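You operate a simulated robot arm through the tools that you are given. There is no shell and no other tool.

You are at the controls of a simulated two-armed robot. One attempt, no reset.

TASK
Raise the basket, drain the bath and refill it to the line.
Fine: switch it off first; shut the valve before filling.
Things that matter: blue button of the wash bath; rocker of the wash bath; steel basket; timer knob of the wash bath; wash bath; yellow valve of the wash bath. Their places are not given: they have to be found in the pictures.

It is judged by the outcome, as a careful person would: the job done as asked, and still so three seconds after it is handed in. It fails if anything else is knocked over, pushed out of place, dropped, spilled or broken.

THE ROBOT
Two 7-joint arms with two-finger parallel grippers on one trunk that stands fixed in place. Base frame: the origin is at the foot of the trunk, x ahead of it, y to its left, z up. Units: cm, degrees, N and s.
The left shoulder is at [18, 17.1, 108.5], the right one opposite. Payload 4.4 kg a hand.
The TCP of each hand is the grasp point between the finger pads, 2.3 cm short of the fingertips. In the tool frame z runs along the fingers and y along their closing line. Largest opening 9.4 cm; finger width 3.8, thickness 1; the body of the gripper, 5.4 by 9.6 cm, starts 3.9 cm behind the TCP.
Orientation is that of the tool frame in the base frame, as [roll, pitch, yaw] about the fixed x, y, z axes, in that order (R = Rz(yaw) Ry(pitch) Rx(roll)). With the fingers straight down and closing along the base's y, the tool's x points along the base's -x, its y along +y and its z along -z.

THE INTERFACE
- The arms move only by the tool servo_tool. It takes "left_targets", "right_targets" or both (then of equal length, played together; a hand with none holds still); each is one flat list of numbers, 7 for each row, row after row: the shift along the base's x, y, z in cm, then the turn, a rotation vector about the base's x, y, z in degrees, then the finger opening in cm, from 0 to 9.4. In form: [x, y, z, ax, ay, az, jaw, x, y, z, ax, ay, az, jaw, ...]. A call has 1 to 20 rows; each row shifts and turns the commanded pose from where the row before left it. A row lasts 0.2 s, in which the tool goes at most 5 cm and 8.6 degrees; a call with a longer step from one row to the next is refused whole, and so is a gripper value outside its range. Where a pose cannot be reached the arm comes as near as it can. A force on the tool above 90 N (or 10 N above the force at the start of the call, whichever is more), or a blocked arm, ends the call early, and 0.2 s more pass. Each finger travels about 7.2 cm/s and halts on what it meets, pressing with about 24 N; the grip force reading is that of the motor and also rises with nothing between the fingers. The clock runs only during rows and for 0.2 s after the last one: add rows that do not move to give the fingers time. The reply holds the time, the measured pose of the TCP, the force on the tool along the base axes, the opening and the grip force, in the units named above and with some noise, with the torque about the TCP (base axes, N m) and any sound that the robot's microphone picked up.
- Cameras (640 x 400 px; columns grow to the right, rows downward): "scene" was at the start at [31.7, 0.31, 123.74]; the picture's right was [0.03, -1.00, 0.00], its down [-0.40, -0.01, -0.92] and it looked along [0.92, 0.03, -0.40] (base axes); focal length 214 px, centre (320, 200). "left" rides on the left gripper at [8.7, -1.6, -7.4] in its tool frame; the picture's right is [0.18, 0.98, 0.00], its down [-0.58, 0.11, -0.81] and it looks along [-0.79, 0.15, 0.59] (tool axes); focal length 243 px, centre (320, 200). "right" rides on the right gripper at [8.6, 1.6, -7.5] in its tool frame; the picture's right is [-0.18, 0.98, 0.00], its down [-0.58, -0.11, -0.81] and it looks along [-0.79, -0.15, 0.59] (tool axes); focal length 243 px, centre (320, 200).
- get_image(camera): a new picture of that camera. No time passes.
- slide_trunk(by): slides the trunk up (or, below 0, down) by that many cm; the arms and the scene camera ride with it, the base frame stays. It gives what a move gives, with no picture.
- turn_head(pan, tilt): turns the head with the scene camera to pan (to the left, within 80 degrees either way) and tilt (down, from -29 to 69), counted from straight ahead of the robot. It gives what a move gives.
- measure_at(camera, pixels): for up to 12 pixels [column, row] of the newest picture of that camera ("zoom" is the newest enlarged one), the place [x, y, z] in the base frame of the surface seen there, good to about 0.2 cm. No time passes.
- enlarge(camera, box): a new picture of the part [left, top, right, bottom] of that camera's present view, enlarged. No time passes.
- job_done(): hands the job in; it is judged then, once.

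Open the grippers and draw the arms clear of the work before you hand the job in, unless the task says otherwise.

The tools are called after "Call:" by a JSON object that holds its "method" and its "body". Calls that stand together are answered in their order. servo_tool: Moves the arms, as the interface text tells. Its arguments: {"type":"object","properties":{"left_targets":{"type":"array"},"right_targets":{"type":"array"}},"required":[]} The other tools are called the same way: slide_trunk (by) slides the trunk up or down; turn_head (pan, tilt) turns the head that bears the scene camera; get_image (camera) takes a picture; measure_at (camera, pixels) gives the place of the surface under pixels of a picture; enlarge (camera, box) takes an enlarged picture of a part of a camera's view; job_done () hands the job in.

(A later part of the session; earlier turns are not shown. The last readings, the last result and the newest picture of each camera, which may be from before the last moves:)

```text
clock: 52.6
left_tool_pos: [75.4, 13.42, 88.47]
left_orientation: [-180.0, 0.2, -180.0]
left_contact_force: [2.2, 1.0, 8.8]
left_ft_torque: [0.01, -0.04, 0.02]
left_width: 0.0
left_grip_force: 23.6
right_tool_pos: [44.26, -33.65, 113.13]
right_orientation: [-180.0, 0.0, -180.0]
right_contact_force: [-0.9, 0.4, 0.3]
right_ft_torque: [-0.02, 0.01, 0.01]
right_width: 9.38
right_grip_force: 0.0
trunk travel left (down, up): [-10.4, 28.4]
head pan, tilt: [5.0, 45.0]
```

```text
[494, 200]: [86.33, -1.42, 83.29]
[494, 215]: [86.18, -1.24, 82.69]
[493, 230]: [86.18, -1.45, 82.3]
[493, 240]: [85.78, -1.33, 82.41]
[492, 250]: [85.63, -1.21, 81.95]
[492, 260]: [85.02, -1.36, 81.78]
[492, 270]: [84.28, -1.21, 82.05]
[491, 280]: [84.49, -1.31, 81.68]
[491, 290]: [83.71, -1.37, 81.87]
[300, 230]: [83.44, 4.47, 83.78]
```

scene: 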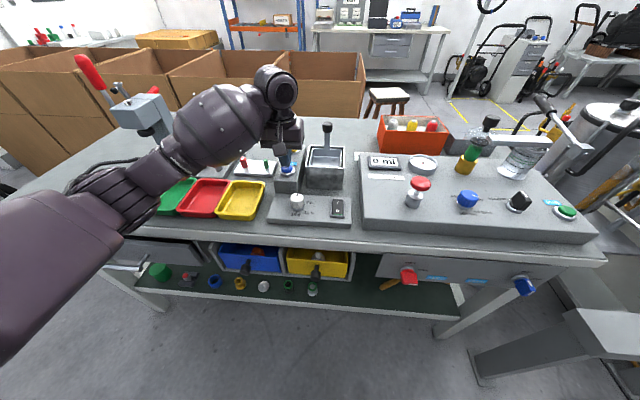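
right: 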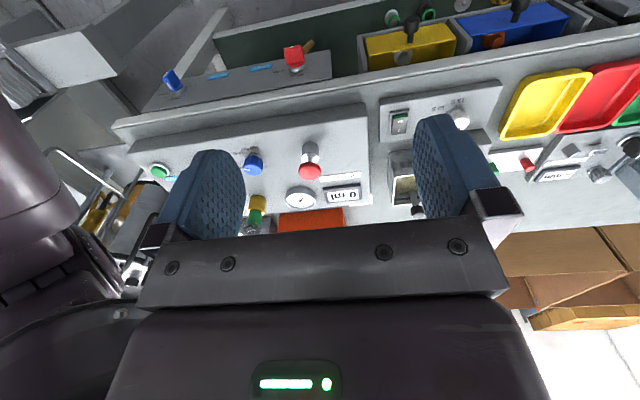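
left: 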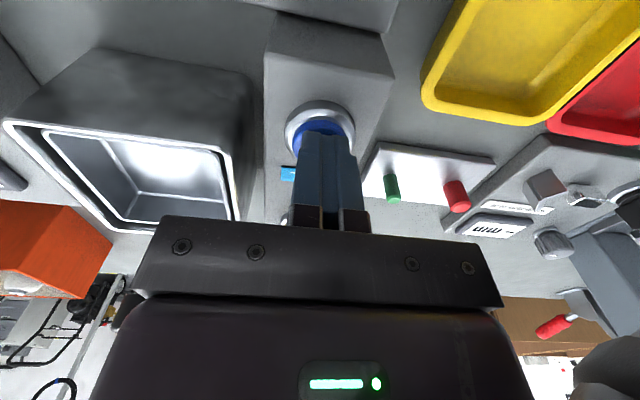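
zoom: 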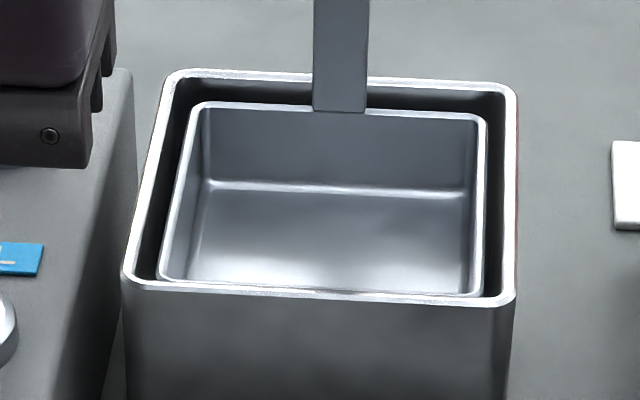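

No clear change yet below the basket floor. I hold for another 0.8 s and re-measure; water should show in the basket floor before it reaches the line.

Call:
{"method": "servo_tool", "body": {"left_targets": [0, 0, 0, 0, 0, 0, 0, 0, 0, 0, 0, 0, 0, 0, 0, 0, 0, 0, 0, 0, 0]}}

Call:
{"method": "enlarge", "body": {"camera": "scene", "box": [300, 138, 350, 178]}}

Call:
{"method": "measure_at", "body": {"camera": "zoom", "pixels": [[494, 200], [494, 215], [493, 230], [493, 240], [492, 250], [492, 260], [492, 270], [491, 280], [491, 290], [300, 230]]}}

```text
clock: 53.5
left_tool_pos: [75.29, 13.39, 88.57]
left_orientation: [180.0, 0.2, -180.0]
left_contact_force: [3.4, 0.8, 8.2]
left_ft_torque: [0.03, -0.06, -0.01]
left_width: 0.02
left_grip_force: 24.1
right_tool_pos: [44.19, -33.58, 113.13]
right_orientation: [180.0, 0.0, -179.9]
right_contact_force: [0.5, -0.9, -0.2]
right_ft_torque: [0.0, 0.0, 0.02]
right_width: 9.4
right_grip_force: 0.0
trunk travel left (down, up): [-10.4, 28.4]
head pan, tilt: [5.0, 45.0]
```

```text
10.00 times, centred on (325, 158) of scene
```

zoom: 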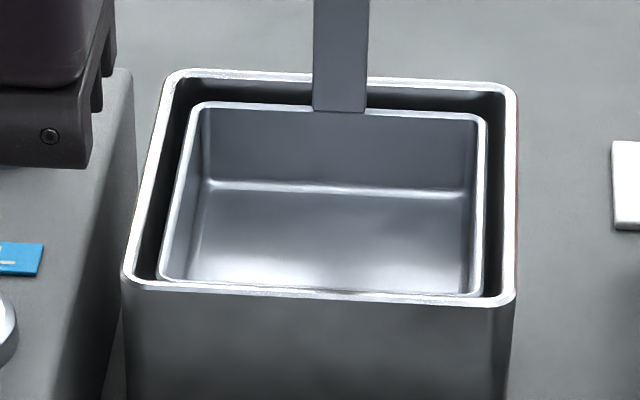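

```text
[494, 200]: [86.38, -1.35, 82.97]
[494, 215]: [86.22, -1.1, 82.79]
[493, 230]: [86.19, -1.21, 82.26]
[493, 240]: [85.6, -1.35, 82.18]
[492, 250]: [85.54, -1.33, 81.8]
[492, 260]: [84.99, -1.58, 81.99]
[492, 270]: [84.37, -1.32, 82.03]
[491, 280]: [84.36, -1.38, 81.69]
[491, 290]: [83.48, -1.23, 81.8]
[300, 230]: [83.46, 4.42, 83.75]
```

Still no visible water; I keep holding and checking.

Call:
{"method": "servo_tool", "body": {"left_targets": [0, 0, 0, 0, 0, 0, 0, 0, 0, 0, 0, 0, 0, 0, 0, 0, 0, 0, 0, 0, 0]}}

Call:
{"method": "enlarge", "body": {"camera": "scene", "box": [300, 138, 350, 178]}}

Call:
{"method": "measure_at", "body": {"camera": "zoom", "pixels": [[494, 215], [493, 230], [493, 240], [492, 250], [492, 260], [492, 270], [491, 280], [491, 290], [300, 230], [165, 230], [155, 260], [170, 200]]}}

```text
clock: 54.2
left_tool_pos: [75.31, 13.4, 88.42]
left_orientation: [180.0, 0.2, -179.9]
left_contact_force: [3.3, 0.0, 7.6]
left_ft_torque: [0.02, -0.05, 0.04]
left_width: 0.0
left_grip_force: 24.5
right_tool_pos: [44.3, -33.59, 113.19]
right_orientation: [-180.0, 0.0, 180.0]
right_contact_force: [-0.6, -0.6, 0.3]
right_ft_torque: [-0.01, 0.02, 0.02]
right_width: 9.39
right_grip_force: 0.2
trunk travel left (down, up): [-10.4, 28.4]
head pan, tilt: [5.0, 45.0]
```

```text
10.00 times, centred on (325, 158) of scene
```

zoom: 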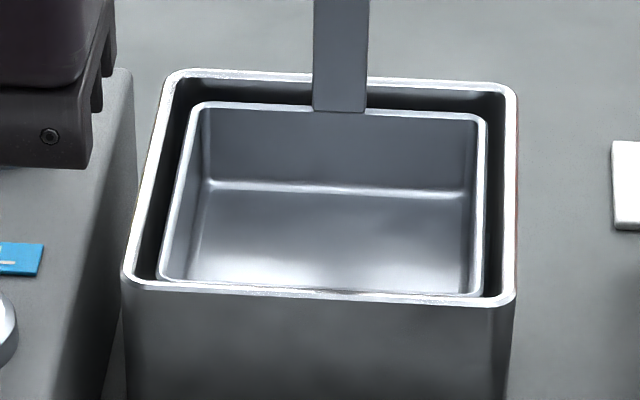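

```text
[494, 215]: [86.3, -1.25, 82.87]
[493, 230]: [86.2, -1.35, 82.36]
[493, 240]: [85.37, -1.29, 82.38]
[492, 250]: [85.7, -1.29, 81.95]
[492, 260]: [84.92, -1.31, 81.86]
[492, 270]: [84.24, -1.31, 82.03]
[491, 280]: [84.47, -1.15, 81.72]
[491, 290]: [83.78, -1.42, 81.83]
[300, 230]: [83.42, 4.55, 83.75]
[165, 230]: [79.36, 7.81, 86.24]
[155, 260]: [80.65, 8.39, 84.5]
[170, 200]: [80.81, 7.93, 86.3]
```

I can't see below z ≈ 82 from here. I release the button, rise, and use the left camera to look down along the left side gap (y ≈ 8.1).

Call:
{"method": "servo_tool", "body": {"left_targets": [0, 0, 0.6, 0, 0, 0, 0, 0, 0, 1.4, 0, 0, 0, 0, 0, 0, 3, 0, 0, 0, 0, 0, 0, 3, 0, 0, 0, 0, 0.7, -1.8, 1, 0, 0, 0, 0, 0.7, -1.8, 0, 0, 0, 0, 0, 0, 0, 0, 0, 0, 0, 0]}}

Call:
{"method": "get_image", "body": {"camera": "left"}}

```text
clock: 55.9
left_tool_pos: [76.85, 9.72, 97.37]
left_orientation: [180.0, 0.2, -179.9]
left_contact_force: [-0.4, 0.6, -1.0]
left_ft_torque: [0.01, -0.04, 0.0]
left_width: 0.02
left_grip_force: 24.0
right_tool_pos: [44.28, -33.57, 113.1]
right_orientation: [179.9, 0.0, -180.0]
right_contact_force: [0.3, 0.7, 0.3]
right_ft_torque: [0.0, -0.03, 0.0]
right_width: 9.4
right_grip_force: 0.0
trunk travel left (down, up): [-10.4, 28.4]
head pan, tilt: [5.0, 45.0]
```

```text
taken
```

left: 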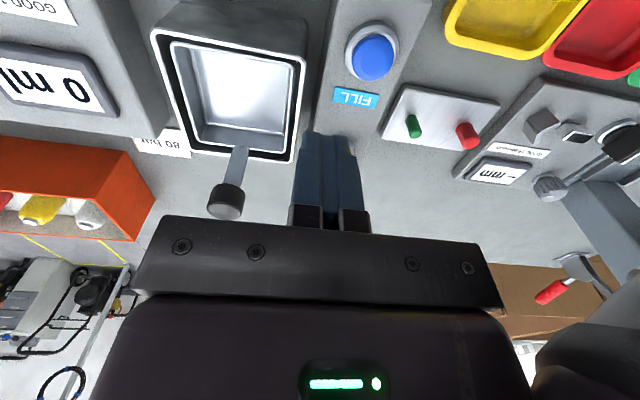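

The left side gap is at columns ~288–302, rows 60–155. I enlarge and measure down it.

Call:
{"method": "enlarge", "body": {"camera": "left", "box": [275, 50, 315, 80]}}

Call:
{"method": "enlarge", "body": {"camera": "left", "box": [265, 80, 315, 160]}}

Call:
{"method": "measure_at", "body": {"camera": "left", "pixels": [[299, 70], [298, 80], [297, 90], [296, 100], [294, 110], [292, 120], [291, 130], [289, 140], [296, 80], [295, 90], [294, 100], [292, 110]]}}

```text
13.33 times, centred on (295, 65) of left
```

zoom: 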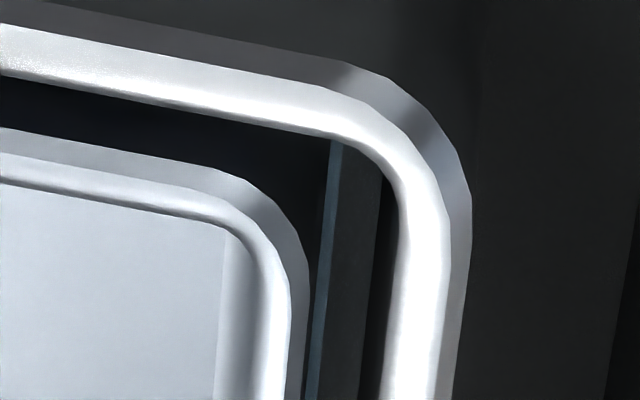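

```text
5.00 times, centred on (290, 120) of left
```

zoom: 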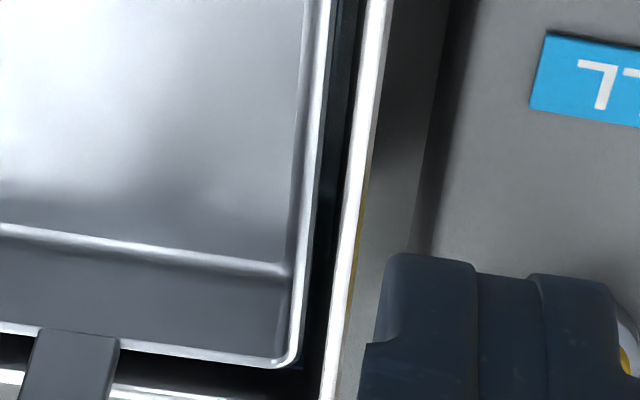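

```text
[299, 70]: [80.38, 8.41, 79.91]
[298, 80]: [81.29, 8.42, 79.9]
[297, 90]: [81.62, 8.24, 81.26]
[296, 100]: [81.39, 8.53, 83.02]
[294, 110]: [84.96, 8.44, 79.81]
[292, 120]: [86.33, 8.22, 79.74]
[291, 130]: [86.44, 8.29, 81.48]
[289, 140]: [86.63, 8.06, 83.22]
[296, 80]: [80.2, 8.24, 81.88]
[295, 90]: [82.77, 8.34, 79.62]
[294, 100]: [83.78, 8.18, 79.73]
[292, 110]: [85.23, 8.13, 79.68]
```

The gap bottom reads ~79.8, possibly slightly above the empty 79.55. I wait 1 s without touching anything and re-measure to see if it is filling by itself.

Call:
{"method": "servo_tool", "body": {"left_targets": [0, 0, 0, 0, 0, 0, 0, 0, 0, 0, 0, 0, 0, 0, 0, 0, 0, 0, 0, 0, 0, 0, 0, 0, 0, 0, 0, 0]}}

Call:
{"method": "enlarge", "body": {"camera": "left", "box": [275, 50, 315, 80]}}

Call:
{"method": "measure_at", "body": {"camera": "zoom", "pixels": [[325, 200], [320, 260], [316, 320], [312, 380], [345, 200], [345, 260], [345, 320], [345, 380], [370, 250], [380, 300], [330, 160], [372, 380]]}}

```text
clock: 56.9
left_tool_pos: [76.79, 9.85, 97.45]
left_orientation: [179.9, 0.3, -179.9]
left_contact_force: [0.5, -0.1, 0.0]
left_ft_torque: [0.01, -0.04, -0.02]
left_width: 0.03
left_grip_force: 24.4
right_tool_pos: [44.32, -33.48, 113.12]
right_orientation: [179.9, 0.0, -179.9]
right_contact_force: [-0.8, -0.4, -0.5]
right_ft_torque: [0.02, -0.02, 0.02]
right_width: 9.39
right_grip_force: 0.3
trunk travel left (down, up): [-10.4, 28.4]
head pan, tilt: [5.0, 45.0]
```

```text
13.33 times, centred on (295, 65) of left
```

zoom: 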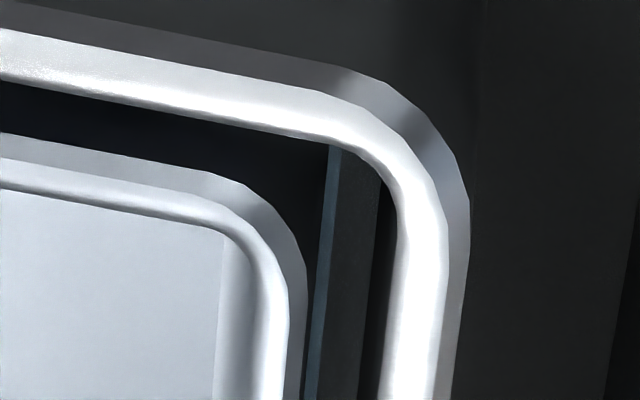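

```text
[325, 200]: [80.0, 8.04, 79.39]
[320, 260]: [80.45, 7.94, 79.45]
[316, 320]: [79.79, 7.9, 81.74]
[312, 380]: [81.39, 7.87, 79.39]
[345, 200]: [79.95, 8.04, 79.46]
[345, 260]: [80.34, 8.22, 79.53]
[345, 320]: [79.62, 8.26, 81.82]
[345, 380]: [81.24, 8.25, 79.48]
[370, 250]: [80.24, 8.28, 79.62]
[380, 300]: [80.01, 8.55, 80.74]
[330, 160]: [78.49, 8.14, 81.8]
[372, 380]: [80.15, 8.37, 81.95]
```

Some points now read a consistent z ≈ 81.8 (others 79.5, apparently through clear water). I sample more points to determine whether there is a water surface there.

Call:
{"method": "measure_at", "body": {"camera": "zoom", "pixels": [[345, 180], [345, 220], [345, 240], [345, 280], [345, 300], [345, 320], [345, 340], [345, 360], [345, 390], [325, 180], [322, 240], [318, 300]]}}

Call:
{"method": "enlarge", "body": {"camera": "left", "box": [290, 60, 306, 76]}}

Call:
{"method": "measure_at", "body": {"camera": "zoom", "pixels": [[310, 50], [310, 100], [310, 150], [310, 200], [310, 250], [310, 300], [310, 350], [340, 100], [340, 200], [340, 300], [280, 300], [280, 200]]}}

```text
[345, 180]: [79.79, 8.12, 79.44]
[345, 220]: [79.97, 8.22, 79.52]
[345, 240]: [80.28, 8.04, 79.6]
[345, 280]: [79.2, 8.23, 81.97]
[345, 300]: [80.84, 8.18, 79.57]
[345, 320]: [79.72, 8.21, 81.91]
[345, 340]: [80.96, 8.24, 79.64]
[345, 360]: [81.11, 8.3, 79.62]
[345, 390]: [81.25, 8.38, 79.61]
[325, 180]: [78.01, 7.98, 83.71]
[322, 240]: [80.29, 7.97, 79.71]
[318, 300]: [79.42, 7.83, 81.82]
```

```text
16.00 times, centred on (298, 68) of left
```

zoom: 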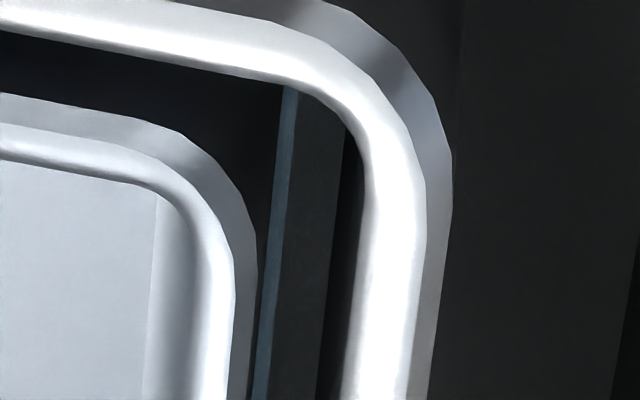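

```text
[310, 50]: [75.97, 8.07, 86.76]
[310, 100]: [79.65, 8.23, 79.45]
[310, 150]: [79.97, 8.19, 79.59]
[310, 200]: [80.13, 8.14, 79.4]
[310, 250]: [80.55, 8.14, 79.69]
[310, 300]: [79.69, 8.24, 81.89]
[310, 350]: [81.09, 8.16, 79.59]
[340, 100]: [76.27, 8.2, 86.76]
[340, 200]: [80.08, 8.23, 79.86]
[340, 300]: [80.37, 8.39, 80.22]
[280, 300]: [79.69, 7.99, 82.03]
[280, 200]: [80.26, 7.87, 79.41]
```

There is a clear-water surface at z ≈ 81.9 above the floor at 79.5, unchanged since release: it fills only while held (~0.8 cm/s). I return above the button for the next press.

Call:
{"method": "servo_tool", "body": {"left_targets": [-0.7, 1.8, 0, 0, 0, 0, 0, -0.7, 1.8, -1, 0, 0, 0, 0, 0, 0, -3, 0, 0, 0, 0, 0, 0, -3, 0, 0, 0, 0, 0, 0, -1.2, 0, 0, 0, 0, 0, 0, 0, 0, 0, 0, 0]}}

Call:
{"method": "servo_tool", "body": {"left_targets": [0, 0, -0.5, 0, 0, 0, 0, 0, 0, -0.4, 0, 0, 0, 0, 0, 0, 0, 0, 0, 0, 0, 0, 0, 0, 0, 0, 0, 0]}}

Call:
{"method": "enlarge", "body": {"camera": "scene", "box": [300, 138, 350, 178]}}

Call:
{"method": "measure_at", "body": {"camera": "zoom", "pixels": [[494, 200], [494, 215], [493, 230], [493, 240], [492, 250], [492, 260], [492, 270], [491, 280], [491, 290], [300, 230], [250, 230], [400, 250]]}}

```text
clock: 58.2
left_tool_pos: [75.29, 13.4, 89.07]
left_orientation: [179.9, 0.2, -179.9]
left_contact_force: [1.0, 0.1, -0.3]
left_ft_torque: [0.04, -0.02, 0.0]
left_width: 0.0
left_grip_force: 24.0
right_tool_pos: [44.43, -33.61, 113.1]
right_orientation: [180.0, 0.0, -179.9]
right_contact_force: [0.6, 0.0, 0.1]
right_ft_torque: [-0.02, -0.02, -0.01]
right_width: 9.41
right_grip_force: 0.1
trunk travel left (down, up): [-10.4, 28.4]
head pan, tilt: [5.0, 45.0]
```

```text
clock: 59.2
left_tool_pos: [75.4, 13.53, 88.5]
left_orientation: [180.0, 0.3, -179.9]
left_contact_force: [-0.3, -0.1, 9.4]
left_ft_torque: [-0.02, 0.05, -0.05]
left_width: 0.0
left_grip_force: 23.6
right_tool_pos: [44.22, -33.5, 113.11]
right_orientation: [-180.0, 0.1, 180.0]
right_contact_force: [-0.5, 0.3, -0.1]
right_ft_torque: [-0.01, 0.0, 0.01]
right_width: 9.4
right_grip_force: 0.0
trunk travel left (down, up): [-10.4, 28.4]
head pan, tilt: [5.0, 45.0]
heard: click
```

```text
10.00 times, centred on (325, 158) of scene
```

zoom: 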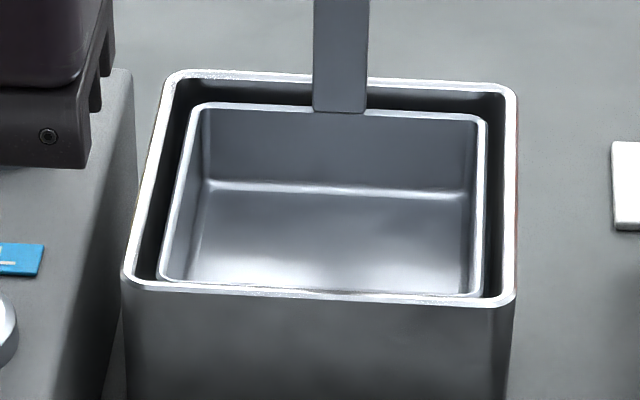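

```text
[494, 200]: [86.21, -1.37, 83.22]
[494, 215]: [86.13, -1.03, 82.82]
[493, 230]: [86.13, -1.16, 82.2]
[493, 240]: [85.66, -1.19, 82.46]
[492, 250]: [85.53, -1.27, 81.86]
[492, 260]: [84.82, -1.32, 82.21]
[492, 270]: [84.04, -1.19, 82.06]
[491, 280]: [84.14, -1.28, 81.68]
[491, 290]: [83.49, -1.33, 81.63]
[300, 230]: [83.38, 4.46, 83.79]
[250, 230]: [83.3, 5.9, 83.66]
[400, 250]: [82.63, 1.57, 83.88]
```

Click again, filling resumed. I hold 1 s more and measure.

Call:
{"method": "servo_tool", "body": {"left_targets": [0, 0, 0, 0, 0, 0, 0, 0, 0, 0, 0, 0, 0, 0, 0, 0, 0, 0, 0, 0, 0, 0, 0, 0, 0, 0, 0, 0]}}

Call:
{"method": "enlarge", "body": {"camera": "scene", "box": [300, 138, 350, 178]}}

Call:
{"method": "measure_at", "body": {"camera": "zoom", "pixels": [[494, 200], [494, 215], [493, 230], [493, 240], [492, 250], [492, 260], [492, 270], [491, 280], [491, 290], [300, 230], [250, 230], [400, 250]]}}

```text
clock: 60.2
left_tool_pos: [75.28, 13.45, 88.4]
left_orientation: [180.0, 0.3, -179.9]
left_contact_force: [4.2, 0.0, 12.3]
left_ft_torque: [-0.01, -0.06, 0.0]
left_width: 0.0
left_grip_force: 23.8
right_tool_pos: [44.34, -33.58, 113.06]
right_orientation: [180.0, -0.1, 180.0]
right_contact_force: [-0.5, -0.3, 0.0]
right_ft_torque: [0.03, 0.01, 0.0]
right_width: 9.42
right_grip_force: 0.0
trunk travel left (down, up): [-10.4, 28.4]
head pan, tilt: [5.0, 45.0]
```

```text
10.00 times, centred on (325, 158) of scene
```

zoom: 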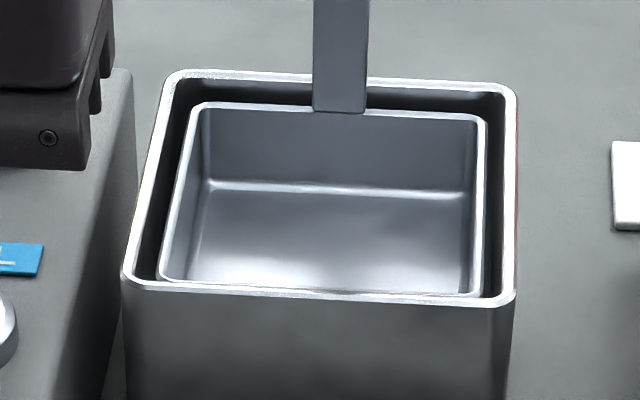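

```text
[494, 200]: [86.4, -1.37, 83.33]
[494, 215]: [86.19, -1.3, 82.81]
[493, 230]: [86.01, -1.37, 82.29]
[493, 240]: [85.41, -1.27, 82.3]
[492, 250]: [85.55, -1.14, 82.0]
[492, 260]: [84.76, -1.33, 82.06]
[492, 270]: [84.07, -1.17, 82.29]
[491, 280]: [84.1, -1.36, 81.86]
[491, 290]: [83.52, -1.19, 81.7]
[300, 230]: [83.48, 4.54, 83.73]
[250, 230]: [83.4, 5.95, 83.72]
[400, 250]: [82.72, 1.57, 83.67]
```

The clear water is hard to see from the scene camera, so I release now (about 1.7 s held) and measure again from the left gap view to calibrate the rate.

Call:
{"method": "servo_tool", "body": {"left_targets": [0, 0, 0.9, 0, 0, 0, 0, 0, 0, 1.4, 0, 0, 0, 0, 0, 0, 2.9, 0, 0, 0, 0, 0, 0, 2.9, 0, 0, 0, 0, 0.7, -1.8, 1, 0, 0, 0, 0, 0.7, -1.8, 0, 0, 0, 0, 0, 0, 0, 0, 0, 0, 0, 0]}}

Call:
{"method": "enlarge", "body": {"camera": "left", "box": [290, 60, 306, 76]}}

Call:
{"method": "measure_at", "body": {"camera": "zoom", "pixels": [[310, 100], [310, 130], [310, 160], [310, 190], [310, 220], [310, 250], [310, 280], [310, 310], [310, 340], [310, 370], [285, 200], [275, 300]]}}

Call:
{"method": "get_image", "body": {"camera": "left"}}

```text
clock: 61.9
left_tool_pos: [76.68, 9.81, 97.53]
left_orientation: [180.0, 0.2, -179.9]
left_contact_force: [-0.2, 1.1, -1.0]
left_ft_torque: [-0.04, 0.04, -0.01]
left_width: 0.01
left_grip_force: 24.4
right_tool_pos: [44.29, -33.62, 113.08]
right_orientation: [179.9, -0.1, 179.9]
right_contact_force: [-0.4, -0.4, 0.7]
right_ft_torque: [-0.01, -0.03, -0.01]
right_width: 9.42
right_grip_force: 0.0
trunk travel left (down, up): [-10.4, 28.4]
head pan, tilt: [5.0, 45.0]
```

```text
16.00 times, centred on (298, 68) of left
```

zoom: 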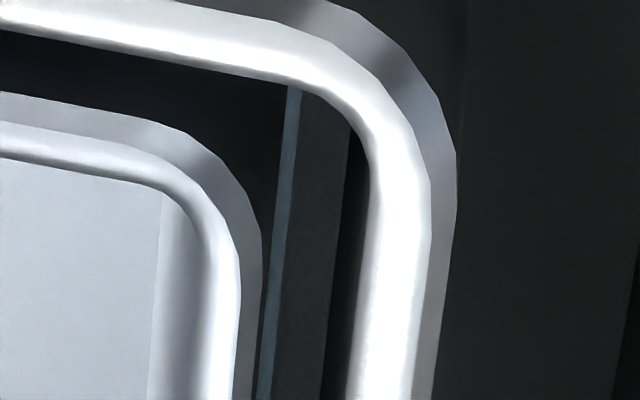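

```text
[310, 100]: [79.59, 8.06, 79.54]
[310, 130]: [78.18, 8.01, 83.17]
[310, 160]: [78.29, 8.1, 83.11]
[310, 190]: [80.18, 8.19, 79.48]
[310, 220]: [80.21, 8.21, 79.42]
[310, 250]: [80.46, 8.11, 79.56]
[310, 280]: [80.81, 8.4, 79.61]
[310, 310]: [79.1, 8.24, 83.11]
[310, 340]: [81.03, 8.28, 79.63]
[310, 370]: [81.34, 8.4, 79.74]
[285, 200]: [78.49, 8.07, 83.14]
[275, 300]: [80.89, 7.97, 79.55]
```

```text
taken
```

left: 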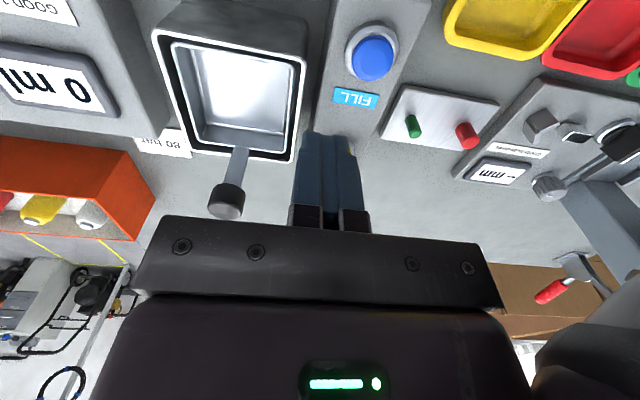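

The surface now reads 83.13 (was 81.89), so the rate is ≈0.75 cm/s and it holds when released. Before the final fill I measure the blue line's exact height: I turn the hand 90° to look at the front wall's inner face again.

Call:
{"method": "servo_tool", "body": {"left_targets": [0.3, -0.2, 0.2, 0, 0, -8, 0, 0.3, -0.2, 0.2, 0, 0, -8, 0, 0.3, -0.2, 0.2, 0, 0, -8, 0, 0.3, -0.2, 0.2, 0, 0, -8, 0, 0.3, -0.2, 0.2, 0, 0, -8, 0, 0.3, -0.2, 0.2, 0, 0, -8, 0, 0.3, -0.2, 0.1, 0, 0, -8, 0, 0.3, -0.2, 0, 0, 0, -8, 0, 0.3, -0.2, 0, 0, 0, -8, 0, 0.3, -0.2, 0, 0, 0, -8, 0, 0.3, -0.2, 0, 0, 0, -8, 0, 0, 0, 0, 0, 0, -2, 0, 0, 0, 0, 0, 0, 0, 0]}}

Call:
{"method": "get_image", "body": {"camera": "left"}}

Call:
{"method": "enlarge", "body": {"camera": "left", "box": [255, 30, 305, 90]}}

```text
clock: 64.7
left_tool_pos: [80.08, 7.55, 98.8]
left_orientation: [179.9, 0.2, 90.0]
left_contact_force: [0.6, 0.3, 0.2]
left_ft_torque: [-0.01, -0.02, 0.0]
left_width: 0.0
left_grip_force: 23.9
right_tool_pos: [44.21, -33.68, 113.01]
right_orientation: [-180.0, 0.0, -179.9]
right_contact_force: [-0.2, -0.3, -0.4]
right_ft_torque: [0.05, 0.01, -0.02]
right_width: 9.41
right_grip_force: 0.0
trunk travel left (down, up): [-10.4, 28.4]
head pan, tilt: [5.0, 45.0]
```

```text
taken
```

left: 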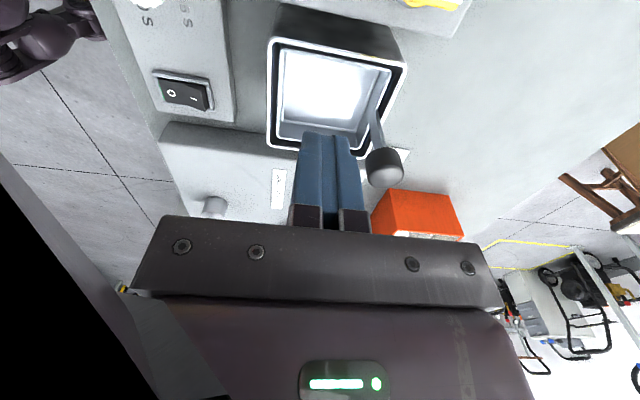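

```text
6.67 times, centred on (280, 60) of left
```

zoom: 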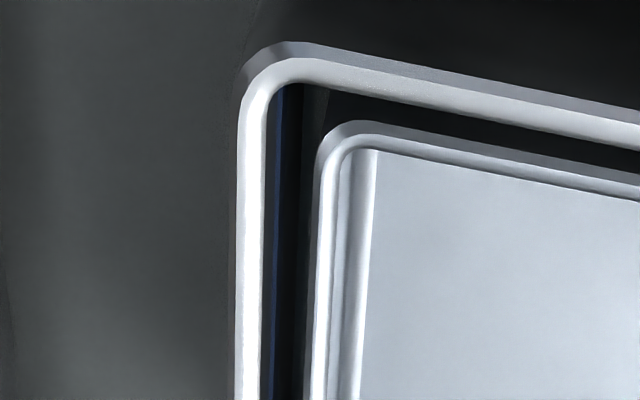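

The front wall's line is the blue strip at zoom columns ~270–283. I enlarge more strongly to measure its top and bottom edges.

Call:
{"method": "enlarge", "body": {"camera": "left", "box": [268, 60, 284, 76]}}

```text
16.00 times, centred on (276, 68) of left
```

zoom: 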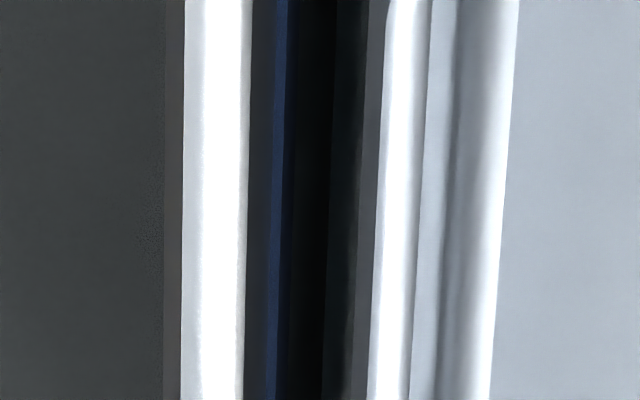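

Between the white rim (to col ~247) and the basket, the blue strip spans columns ~269–287 at row 200. I measure across it.

Call:
{"method": "measure_at", "body": {"camera": "zoom", "pixels": [[250, 200], [256, 200], [262, 200], [267, 200], [271, 200], [275, 200], [279, 200], [283, 200], [287, 200], [292, 200], [300, 200], [315, 200]]}}

Call:
{"method": "measure_at", "body": {"camera": "zoom", "pixels": [[270, 100], [274, 100], [278, 100], [282, 100], [286, 100], [290, 100], [268, 300], [272, 300], [276, 300], [280, 300], [345, 200], [345, 100]]}}

```text
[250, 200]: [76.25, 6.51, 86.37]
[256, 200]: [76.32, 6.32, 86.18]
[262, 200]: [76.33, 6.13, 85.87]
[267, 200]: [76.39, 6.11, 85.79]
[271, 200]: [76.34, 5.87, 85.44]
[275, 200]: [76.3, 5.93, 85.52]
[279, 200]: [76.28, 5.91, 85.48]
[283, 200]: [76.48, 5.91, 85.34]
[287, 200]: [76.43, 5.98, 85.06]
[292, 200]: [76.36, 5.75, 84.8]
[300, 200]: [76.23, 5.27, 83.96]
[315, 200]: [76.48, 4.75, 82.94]
```

```text
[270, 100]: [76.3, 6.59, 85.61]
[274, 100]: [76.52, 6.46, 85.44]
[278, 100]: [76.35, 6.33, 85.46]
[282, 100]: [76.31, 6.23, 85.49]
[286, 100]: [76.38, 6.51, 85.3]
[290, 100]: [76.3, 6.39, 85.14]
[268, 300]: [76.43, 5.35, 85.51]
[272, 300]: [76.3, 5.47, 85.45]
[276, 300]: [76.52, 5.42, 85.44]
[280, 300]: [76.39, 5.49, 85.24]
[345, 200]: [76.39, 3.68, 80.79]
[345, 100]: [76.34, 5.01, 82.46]
```

The line strip spans z ≈ 85.05–85.5 (centre ≈ 85.27), while water is at 83.13, so about 2.1 cm (≈2.8 s) is still needed. I turn the hand back and return above the button.

Call:
{"method": "servo_tool", "body": {"left_targets": [-0.43, 0.53, 0, 0, 0, 8, 0, -0.43, 0.53, 0, 0, 0, 8, 0, -0.43, 0.53, 0, 0, 0, 8, 0, -0.43, 0.53, 0, 0, 0, 8, 0, -0.43, 0.53, 0, 0, 0, 8, 0, -0.43, 0.53, -0.2, 0, 0, 8, 0, -0.43, 0.53, -0.2, 0, 0, 8, 0, -0.43, 0.53, -0.2, 0, 0, 8, 0, -0.43, 0.53, -0.2, 0, 0, 8, 0, -0.43, 0.53, -0.2, 0, 0, 8, 0, -0.45, 0.55, -0.3, 0, 0, 8, 0, 0, 0, 0, 0, 0, 2, 0, 0, 0, -3, 0, 0, 0, 0, 0, 0, -3, 0, 0, 0, 0, 0, 0, -1.5, 0, 0, 0, 0, 0, 0, -0.8, 0, 0, 0, 0, 0, 0, 0, 0, 0, 0, 0]}}

Call:
{"method": "get_image", "body": {"camera": "left"}}

```text
clock: 68.2
left_tool_pos: [75.36, 13.52, 89.24]
left_orientation: [-180.0, 0.2, -179.9]
left_contact_force: [0.0, -0.3, 0.3]
left_ft_torque: [-0.01, 0.0, 0.01]
left_width: 0.01
left_grip_force: 23.8
right_tool_pos: [44.33, -33.53, 112.98]
right_orientation: [-180.0, 0.0, -179.9]
right_contact_force: [0.3, -0.1, 0.5]
right_ft_torque: [-0.01, 0.01, -0.02]
right_width: 9.39
right_grip_force: 0.0
trunk travel left (down, up): [-10.4, 28.4]
head pan, tilt: [5.0, 45.0]
```

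```text
taken
```

left: 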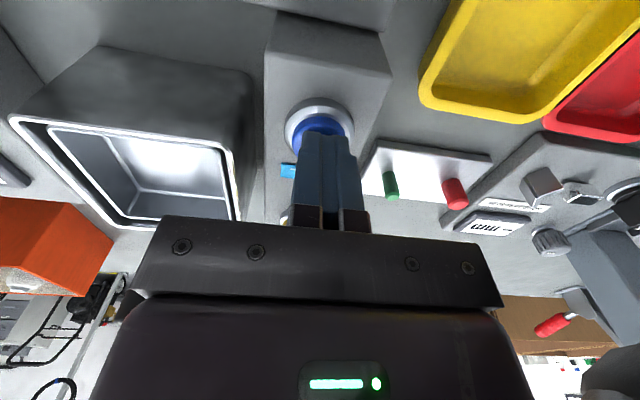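

I'm above the button at TCP 89.24. I press and hold about 1 s, then check the water level inside the basket.

Call:
{"method": "servo_tool", "body": {"left_targets": [0, 0, -0.5, 0, 0, 0, 0, 0, 0, -0.4, 0, 0, 0, 0, 0, 0, 0, 0, 0, 0, 0, 0, 0, 0, 0, 0, 0, 0, 0, 0, 0, 0, 0, 0, 0]}}

Call:
{"method": "enlarge", "body": {"camera": "scene", "box": [300, 138, 350, 178]}}

Call:
{"method": "measure_at", "body": {"camera": "zoom", "pixels": [[300, 210], [300, 230], [300, 250], [250, 230], [400, 250], [350, 220], [350, 240], [250, 210], [400, 220], [494, 180], [494, 200], [493, 220]]}}

```text
clock: 69.5
left_tool_pos: [75.33, 13.32, 88.5]
left_orientation: [-180.0, 0.3, -180.0]
left_contact_force: [2.8, 1.1, 11.1]
left_ft_torque: [0.05, -0.05, -0.01]
left_width: 0.01
left_grip_force: 24.4
right_tool_pos: [44.24, -33.49, 113.11]
right_orientation: [-179.9, 0.0, -180.0]
right_contact_force: [-0.4, -0.4, -0.1]
right_ft_torque: [-0.02, -0.02, 0.0]
right_width: 9.42
right_grip_force: 0.1
trunk travel left (down, up): [-10.4, 28.4]
head pan, tilt: [5.0, 45.0]
heard: click
```

```text
10.00 times, centred on (325, 158) of scene
```

zoom: 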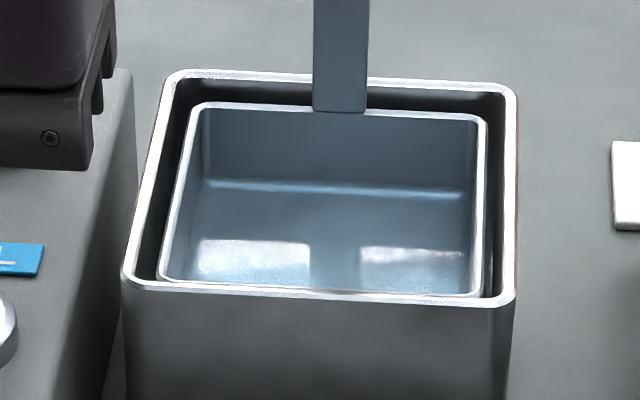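

```text
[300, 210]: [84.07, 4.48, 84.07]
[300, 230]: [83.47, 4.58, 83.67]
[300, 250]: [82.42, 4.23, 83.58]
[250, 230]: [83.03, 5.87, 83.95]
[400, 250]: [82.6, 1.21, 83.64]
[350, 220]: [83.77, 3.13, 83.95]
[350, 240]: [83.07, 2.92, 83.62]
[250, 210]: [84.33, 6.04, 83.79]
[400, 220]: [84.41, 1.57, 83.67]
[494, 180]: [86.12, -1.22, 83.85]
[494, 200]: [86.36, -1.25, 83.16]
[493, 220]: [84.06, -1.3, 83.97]
```

Water now shows in the basket at z ≈ 84.0 (points 84.07, 83.95, 83.97). I hold 1.0 s more.

Call:
{"method": "servo_tool", "body": {"left_targets": [0, 0, 0, 0, 0, 0, 0, 0, 0, 0, 0, 0, 0, 0, 0, 0, 0, 0, 0, 0, 0, 0, 0, 0, 0, 0, 0, 0]}}

Call:
{"method": "enlarge", "body": {"camera": "scene", "box": [300, 138, 350, 178]}}

Call:
{"method": "measure_at", "body": {"camera": "zoom", "pixels": [[300, 200], [300, 215], [300, 230], [300, 245], [250, 230], [400, 240], [350, 210], [350, 225], [350, 240], [250, 210], [400, 220], [270, 220]]}}

Call:
{"method": "measure_at", "body": {"camera": "zoom", "pixels": [[310, 200], [310, 215], [310, 230], [310, 245], [260, 230], [410, 240], [360, 210], [360, 225], [360, 240], [260, 210], [410, 220], [280, 220]]}}

```text
clock: 70.5
left_tool_pos: [75.25, 13.48, 88.39]
left_orientation: [-179.9, 0.2, -179.9]
left_contact_force: [5.8, 0.7, 12.5]
left_ft_torque: [-0.02, -0.13, 0.02]
left_width: 0.0
left_grip_force: 24.2
right_tool_pos: [44.34, -33.58, 113.1]
right_orientation: [180.0, 0.0, 180.0]
right_contact_force: [-0.5, -0.3, -0.4]
right_ft_torque: [-0.03, 0.01, 0.0]
right_width: 9.42
right_grip_force: 0.0
trunk travel left (down, up): [-10.4, 28.4]
head pan, tilt: [5.0, 45.0]
```

```text
10.00 times, centred on (325, 158) of scene
```

zoom: 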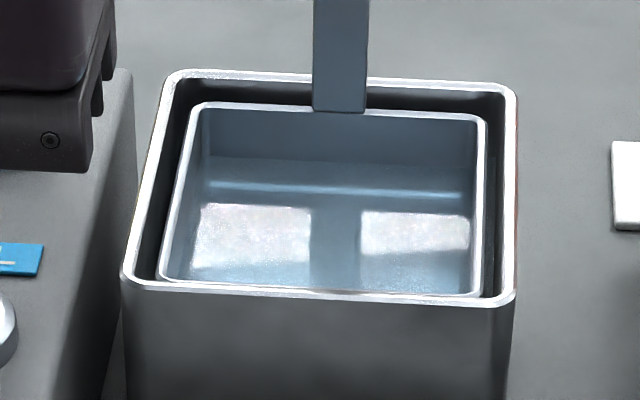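

```text
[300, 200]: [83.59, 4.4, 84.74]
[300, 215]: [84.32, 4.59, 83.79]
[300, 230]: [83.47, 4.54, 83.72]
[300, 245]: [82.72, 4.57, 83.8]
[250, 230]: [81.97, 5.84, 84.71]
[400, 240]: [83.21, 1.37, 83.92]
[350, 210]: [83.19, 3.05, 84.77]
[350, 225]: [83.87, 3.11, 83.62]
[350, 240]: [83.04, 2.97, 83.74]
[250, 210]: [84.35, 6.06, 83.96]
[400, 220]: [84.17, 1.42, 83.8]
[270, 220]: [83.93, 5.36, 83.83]
```

```text
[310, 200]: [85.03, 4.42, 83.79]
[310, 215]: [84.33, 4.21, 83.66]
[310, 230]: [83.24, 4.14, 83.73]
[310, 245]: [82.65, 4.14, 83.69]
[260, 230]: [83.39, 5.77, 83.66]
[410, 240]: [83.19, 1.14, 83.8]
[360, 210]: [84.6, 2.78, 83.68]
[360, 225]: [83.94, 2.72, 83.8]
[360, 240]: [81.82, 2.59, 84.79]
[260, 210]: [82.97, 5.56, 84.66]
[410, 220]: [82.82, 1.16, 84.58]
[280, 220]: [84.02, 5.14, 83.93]
```

Water is at z ≈ 84.71; about 0.5 cm remains. I hold 0.6 s more and check before releasing.

Call:
{"method": "servo_tool", "body": {"left_targets": [0, 0, 0, 0, 0, 0, 0, 0, 0, 0, 0, 0, 0, 0]}}

Call:
{"method": "enlarge", "body": {"camera": "scene", "box": [300, 138, 350, 178]}}

Call:
{"method": "measure_at", "body": {"camera": "zoom", "pixels": [[300, 200], [300, 215], [300, 230], [300, 245], [250, 230], [400, 240], [350, 210], [350, 225], [350, 240], [250, 210], [400, 220], [270, 220]]}}

Call:
{"method": "measure_at", "body": {"camera": "zoom", "pixels": [[310, 200], [310, 215], [310, 230], [310, 245], [260, 230], [410, 240], [360, 210], [360, 225], [360, 240], [260, 210], [410, 220], [280, 220]]}}

```text
clock: 71.0
left_tool_pos: [75.26, 13.43, 88.4]
left_orientation: [-180.0, 0.2, -179.8]
left_contact_force: [5.4, -0.1, 13.6]
left_ft_torque: [-0.01, -0.1, 0.03]
left_width: 0.0
left_grip_force: 23.8
right_tool_pos: [44.25, -33.7, 113.12]
right_orientation: [180.0, -0.1, -180.0]
right_contact_force: [-1.0, 0.1, 0.5]
right_ft_torque: [0.01, 0.05, 0.0]
right_width: 9.4
right_grip_force: 0.1
trunk travel left (down, up): [-10.4, 28.4]
head pan, tilt: [5.0, 45.0]
```

```text
10.00 times, centred on (325, 158) of scene
```

zoom: 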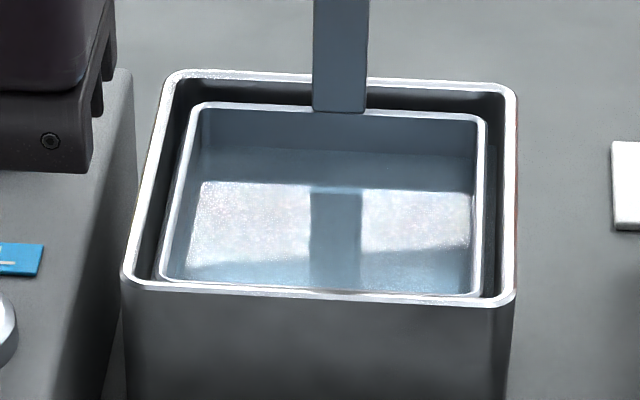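

```text
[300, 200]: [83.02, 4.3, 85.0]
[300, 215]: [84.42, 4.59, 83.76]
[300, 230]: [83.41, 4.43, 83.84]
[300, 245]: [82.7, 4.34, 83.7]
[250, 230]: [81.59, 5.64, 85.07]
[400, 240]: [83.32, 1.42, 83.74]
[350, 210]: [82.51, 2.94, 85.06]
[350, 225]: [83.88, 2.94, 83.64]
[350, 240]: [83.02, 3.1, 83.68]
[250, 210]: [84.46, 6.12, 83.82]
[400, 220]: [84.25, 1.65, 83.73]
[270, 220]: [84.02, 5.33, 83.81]
```

```text
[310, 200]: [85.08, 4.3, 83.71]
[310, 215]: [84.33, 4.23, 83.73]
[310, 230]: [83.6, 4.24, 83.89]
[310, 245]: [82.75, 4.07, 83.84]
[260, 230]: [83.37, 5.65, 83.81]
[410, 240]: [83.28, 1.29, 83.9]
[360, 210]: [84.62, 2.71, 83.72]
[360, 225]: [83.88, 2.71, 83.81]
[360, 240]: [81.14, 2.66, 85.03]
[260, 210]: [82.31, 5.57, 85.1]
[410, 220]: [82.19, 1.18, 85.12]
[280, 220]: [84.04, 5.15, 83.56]
```

Water reads ≈ 85.06, just inside the line's lower edge; the release itself adds a bit more, to the line's centre. I release now and rise clear.

Call:
{"method": "servo_tool", "body": {"left_targets": [0, 0, 0.8, 0, 0, 0, 0, 0, 0, 1.4, 0, 0, 0, 0, 0, 0, 3, 0, 0, 0, 0, 0, 0, 3, 0, 0, 0, 0, 0, 0, 0.8, 0, 0, 0, 0]}}

Call:
{"method": "enlarge", "body": {"camera": "scene", "box": [300, 138, 350, 178]}}

Call:
{"method": "measure_at", "body": {"camera": "zoom", "pixels": [[300, 200], [250, 230], [350, 210], [360, 240], [260, 210], [410, 220], [290, 200], [240, 230], [340, 210], [370, 240], [270, 210], [420, 220]]}}

Call:
{"method": "get_image", "body": {"camera": "left"}}

```text
clock: 72.2
left_tool_pos: [75.34, 13.42, 97.23]
left_orientation: [-180.0, 0.1, -179.9]
left_contact_force: [-0.7, 0.1, -0.4]
left_ft_torque: [-0.03, -0.02, 0.01]
left_width: 0.0
left_grip_force: 23.9
right_tool_pos: [44.39, -33.66, 113.11]
right_orientation: [180.0, -0.1, 180.0]
right_contact_force: [0.7, -0.7, -0.1]
right_ft_torque: [0.01, 0.03, -0.01]
right_width: 9.38
right_grip_force: 0.0
trunk travel left (down, up): [-10.4, 28.4]
head pan, tilt: [5.0, 45.0]
```

```text
10.00 times, centred on (325, 158) of scene
```

zoom: 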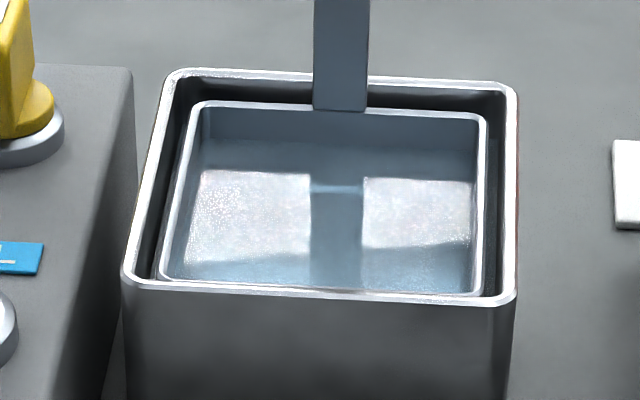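

```text
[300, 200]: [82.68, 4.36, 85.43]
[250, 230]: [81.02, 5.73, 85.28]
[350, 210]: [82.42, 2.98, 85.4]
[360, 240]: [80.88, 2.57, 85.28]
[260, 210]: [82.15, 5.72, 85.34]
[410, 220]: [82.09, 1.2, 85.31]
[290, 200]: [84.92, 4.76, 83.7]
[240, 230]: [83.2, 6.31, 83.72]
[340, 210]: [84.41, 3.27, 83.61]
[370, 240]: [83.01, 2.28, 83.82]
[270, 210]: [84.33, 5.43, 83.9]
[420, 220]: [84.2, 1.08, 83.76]
```

```text
taken
```

left: 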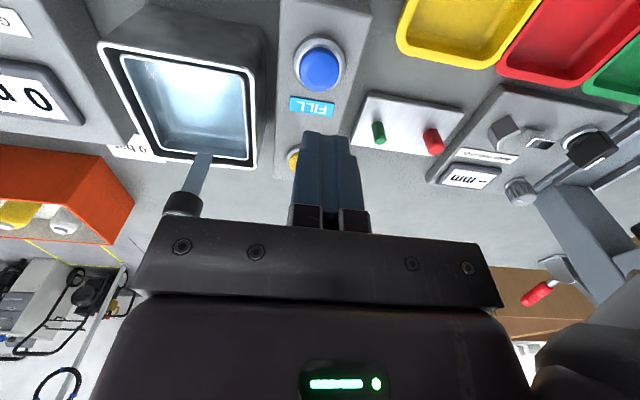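

Level now reads ≈ 85.34, within the line strip (85.05–85.5), and the button is released. I cross-check the level with the left camera, which gave the line height.

Call:
{"method": "enlarge", "body": {"camera": "left", "box": [95, 35, 265, 170]}}

Call:
{"method": "measure_at", "body": {"camera": "zoom", "pixels": [[200, 150], [250, 150], [300, 150], [350, 150], [400, 150], [220, 200], [270, 200], [320, 200], [370, 200], [420, 200], [300, 230], [350, 240]]}}

Call:
{"method": "measure_at", "body": {"camera": "zoom", "pixels": [[205, 155], [255, 155], [305, 155], [355, 155], [405, 155], [225, 205], [275, 205], [325, 205], [375, 205], [425, 205], [305, 235], [355, 245]]}}

```text
2.96 times, centred on (180, 102) of left
```

zoom: 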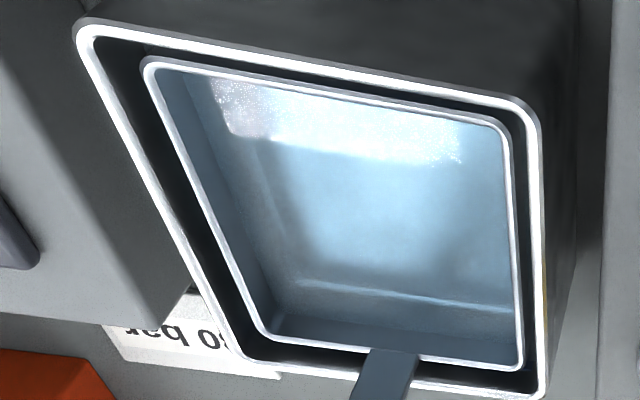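

```text
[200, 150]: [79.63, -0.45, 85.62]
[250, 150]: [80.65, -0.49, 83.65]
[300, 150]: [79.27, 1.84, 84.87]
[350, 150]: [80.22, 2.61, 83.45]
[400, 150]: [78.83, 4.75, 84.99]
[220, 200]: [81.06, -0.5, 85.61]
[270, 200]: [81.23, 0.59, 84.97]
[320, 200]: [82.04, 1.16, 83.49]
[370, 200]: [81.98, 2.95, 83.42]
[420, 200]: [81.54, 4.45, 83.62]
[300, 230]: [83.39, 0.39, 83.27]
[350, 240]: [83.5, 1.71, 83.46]
```

```text
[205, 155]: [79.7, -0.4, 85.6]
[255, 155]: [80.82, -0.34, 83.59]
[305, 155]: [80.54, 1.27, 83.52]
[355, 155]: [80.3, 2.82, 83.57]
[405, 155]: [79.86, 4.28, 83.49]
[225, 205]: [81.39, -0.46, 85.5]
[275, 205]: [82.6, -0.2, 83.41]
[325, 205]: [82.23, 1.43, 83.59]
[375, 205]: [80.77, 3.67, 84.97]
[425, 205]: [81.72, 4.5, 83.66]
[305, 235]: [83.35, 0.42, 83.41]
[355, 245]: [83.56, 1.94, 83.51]
```

The two cameras differ by ~0.3 cm (left says ≈ 84.95), so I check directly: look at the front wall's line and water surface together from the same view as before.

Call:
{"method": "servo_tool", "body": {"left_targets": [0.43, -0.53, 0.3, 0, 0, -8, 0, 0.43, -0.53, 0.3, 0, 0, -8, 0, 0.43, -0.53, 0.3, 0, 0, -8, 0, 0.43, -0.53, 0.3, 0, 0, -8, 0, 0.43, -0.53, 0.3, 0, 0, -8, 0, 0.43, -0.53, 0, 0, 0, -8, 0, 0.43, -0.53, 0, 0, 0, -8, 0, 0.43, -0.53, 0, 0, 0, -8, 0, 0.43, -0.53, 0, 0, 0, -8, 0, 0.43, -0.53, 0, 0, 0, -8, 0, 0.45, -0.55, 0, 0, 0, -8, 0, 0, 0, 0, 0, 0, -2, 0, 0, 0, 0, 0, 0, 0, 0]}}

Call:
{"method": "get_image", "body": {"camera": "left"}}

Call:
{"method": "enlarge", "body": {"camera": "left", "box": [255, 30, 305, 90]}}

Call:
{"method": "enlarge", "body": {"camera": "left", "box": [268, 60, 284, 76]}}

```text
clock: 75.0
left_tool_pos: [80.04, 7.61, 98.74]
left_orientation: [180.0, 0.2, 90.0]
left_contact_force: [0.2, 0.1, 0.0]
left_ft_torque: [-0.01, 0.01, -0.03]
left_width: 0.01
left_grip_force: 24.1
right_tool_pos: [44.28, -33.64, 112.99]
right_orientation: [-179.9, 0.0, 179.9]
right_contact_force: [0.5, 1.2, -0.3]
right_ft_torque: [-0.03, 0.0, 0.01]
right_width: 9.4
right_grip_force: 0.1
trunk travel left (down, up): [-10.4, 28.4]
head pan, tilt: [5.0, 45.0]
```

```text
taken
```

left: 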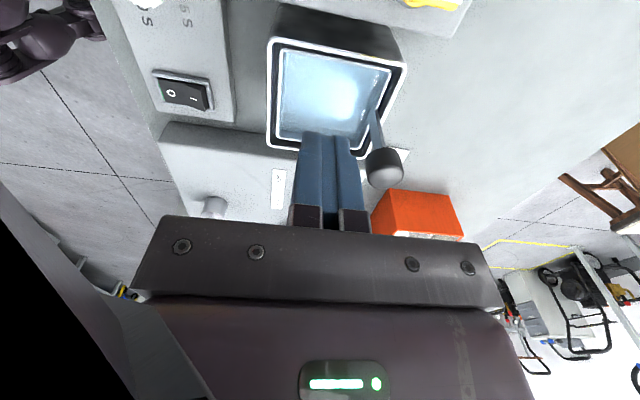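

```text
6.67 times, centred on (280, 60) of left
```

zoom: 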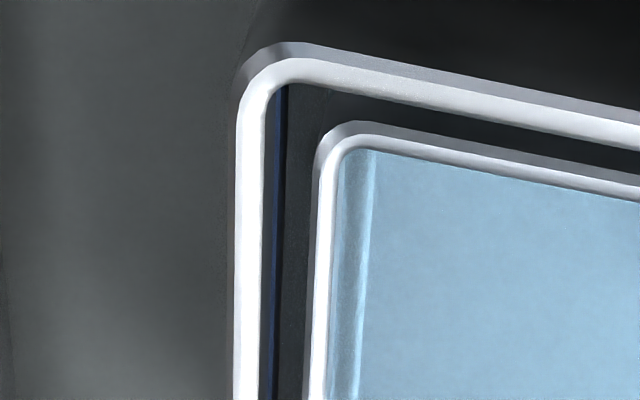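

```text
16.00 times, centred on (276, 68) of left
```

zoom: 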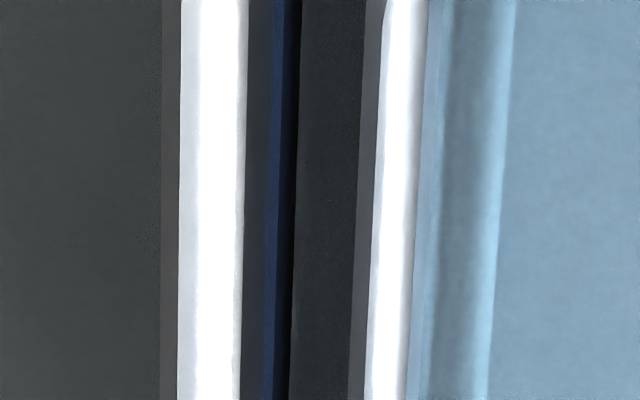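

In this view the water surface (grey, starting at zoom column ~297) lies right beside the line strip (blue 267–287). I measure strip, dark edge and water in the same picture.

Call:
{"method": "measure_at", "body": {"camera": "zoom", "pixels": [[268, 200], [272, 200], [276, 200], [280, 200], [284, 200], [287, 200], [290, 200], [293, 200], [296, 200], [300, 200], [310, 200], [320, 200]]}}

Call:
{"method": "measure_at", "body": {"camera": "zoom", "pixels": [[305, 100], [315, 120], [325, 140], [335, 160], [345, 180], [310, 220], [320, 240], [330, 260], [340, 280], [310, 300], [320, 320], [330, 340]]}}

Call:
{"method": "measure_at", "body": {"camera": "zoom", "pixels": [[302, 50], [310, 60], [320, 70], [330, 80], [340, 90], [350, 100], [302, 150], [310, 160], [320, 170], [330, 180], [340, 190], [350, 200]]}}

```text
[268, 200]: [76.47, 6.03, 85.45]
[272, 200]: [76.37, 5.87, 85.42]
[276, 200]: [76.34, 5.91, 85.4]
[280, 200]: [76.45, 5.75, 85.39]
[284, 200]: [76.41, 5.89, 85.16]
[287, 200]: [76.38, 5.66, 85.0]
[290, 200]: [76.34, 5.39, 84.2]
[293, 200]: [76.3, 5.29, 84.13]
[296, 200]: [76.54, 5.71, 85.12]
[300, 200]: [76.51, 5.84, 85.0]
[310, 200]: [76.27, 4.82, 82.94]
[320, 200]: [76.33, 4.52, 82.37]
```

```text
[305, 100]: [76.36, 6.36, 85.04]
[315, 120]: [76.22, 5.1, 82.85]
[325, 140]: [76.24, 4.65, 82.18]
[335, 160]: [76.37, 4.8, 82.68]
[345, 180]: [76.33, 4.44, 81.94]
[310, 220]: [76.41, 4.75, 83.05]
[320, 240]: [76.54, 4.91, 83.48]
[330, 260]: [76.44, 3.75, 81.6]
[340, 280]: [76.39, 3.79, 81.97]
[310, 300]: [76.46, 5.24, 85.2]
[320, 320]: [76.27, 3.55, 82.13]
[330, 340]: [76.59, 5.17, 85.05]
```

```text
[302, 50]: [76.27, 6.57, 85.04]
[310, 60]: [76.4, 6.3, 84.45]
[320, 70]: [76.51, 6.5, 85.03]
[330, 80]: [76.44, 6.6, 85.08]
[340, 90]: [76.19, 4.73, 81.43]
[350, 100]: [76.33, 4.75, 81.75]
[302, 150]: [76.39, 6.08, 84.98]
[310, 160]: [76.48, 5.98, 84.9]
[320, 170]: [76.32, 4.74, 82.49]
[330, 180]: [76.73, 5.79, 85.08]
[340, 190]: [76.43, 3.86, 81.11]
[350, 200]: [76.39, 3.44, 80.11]
```

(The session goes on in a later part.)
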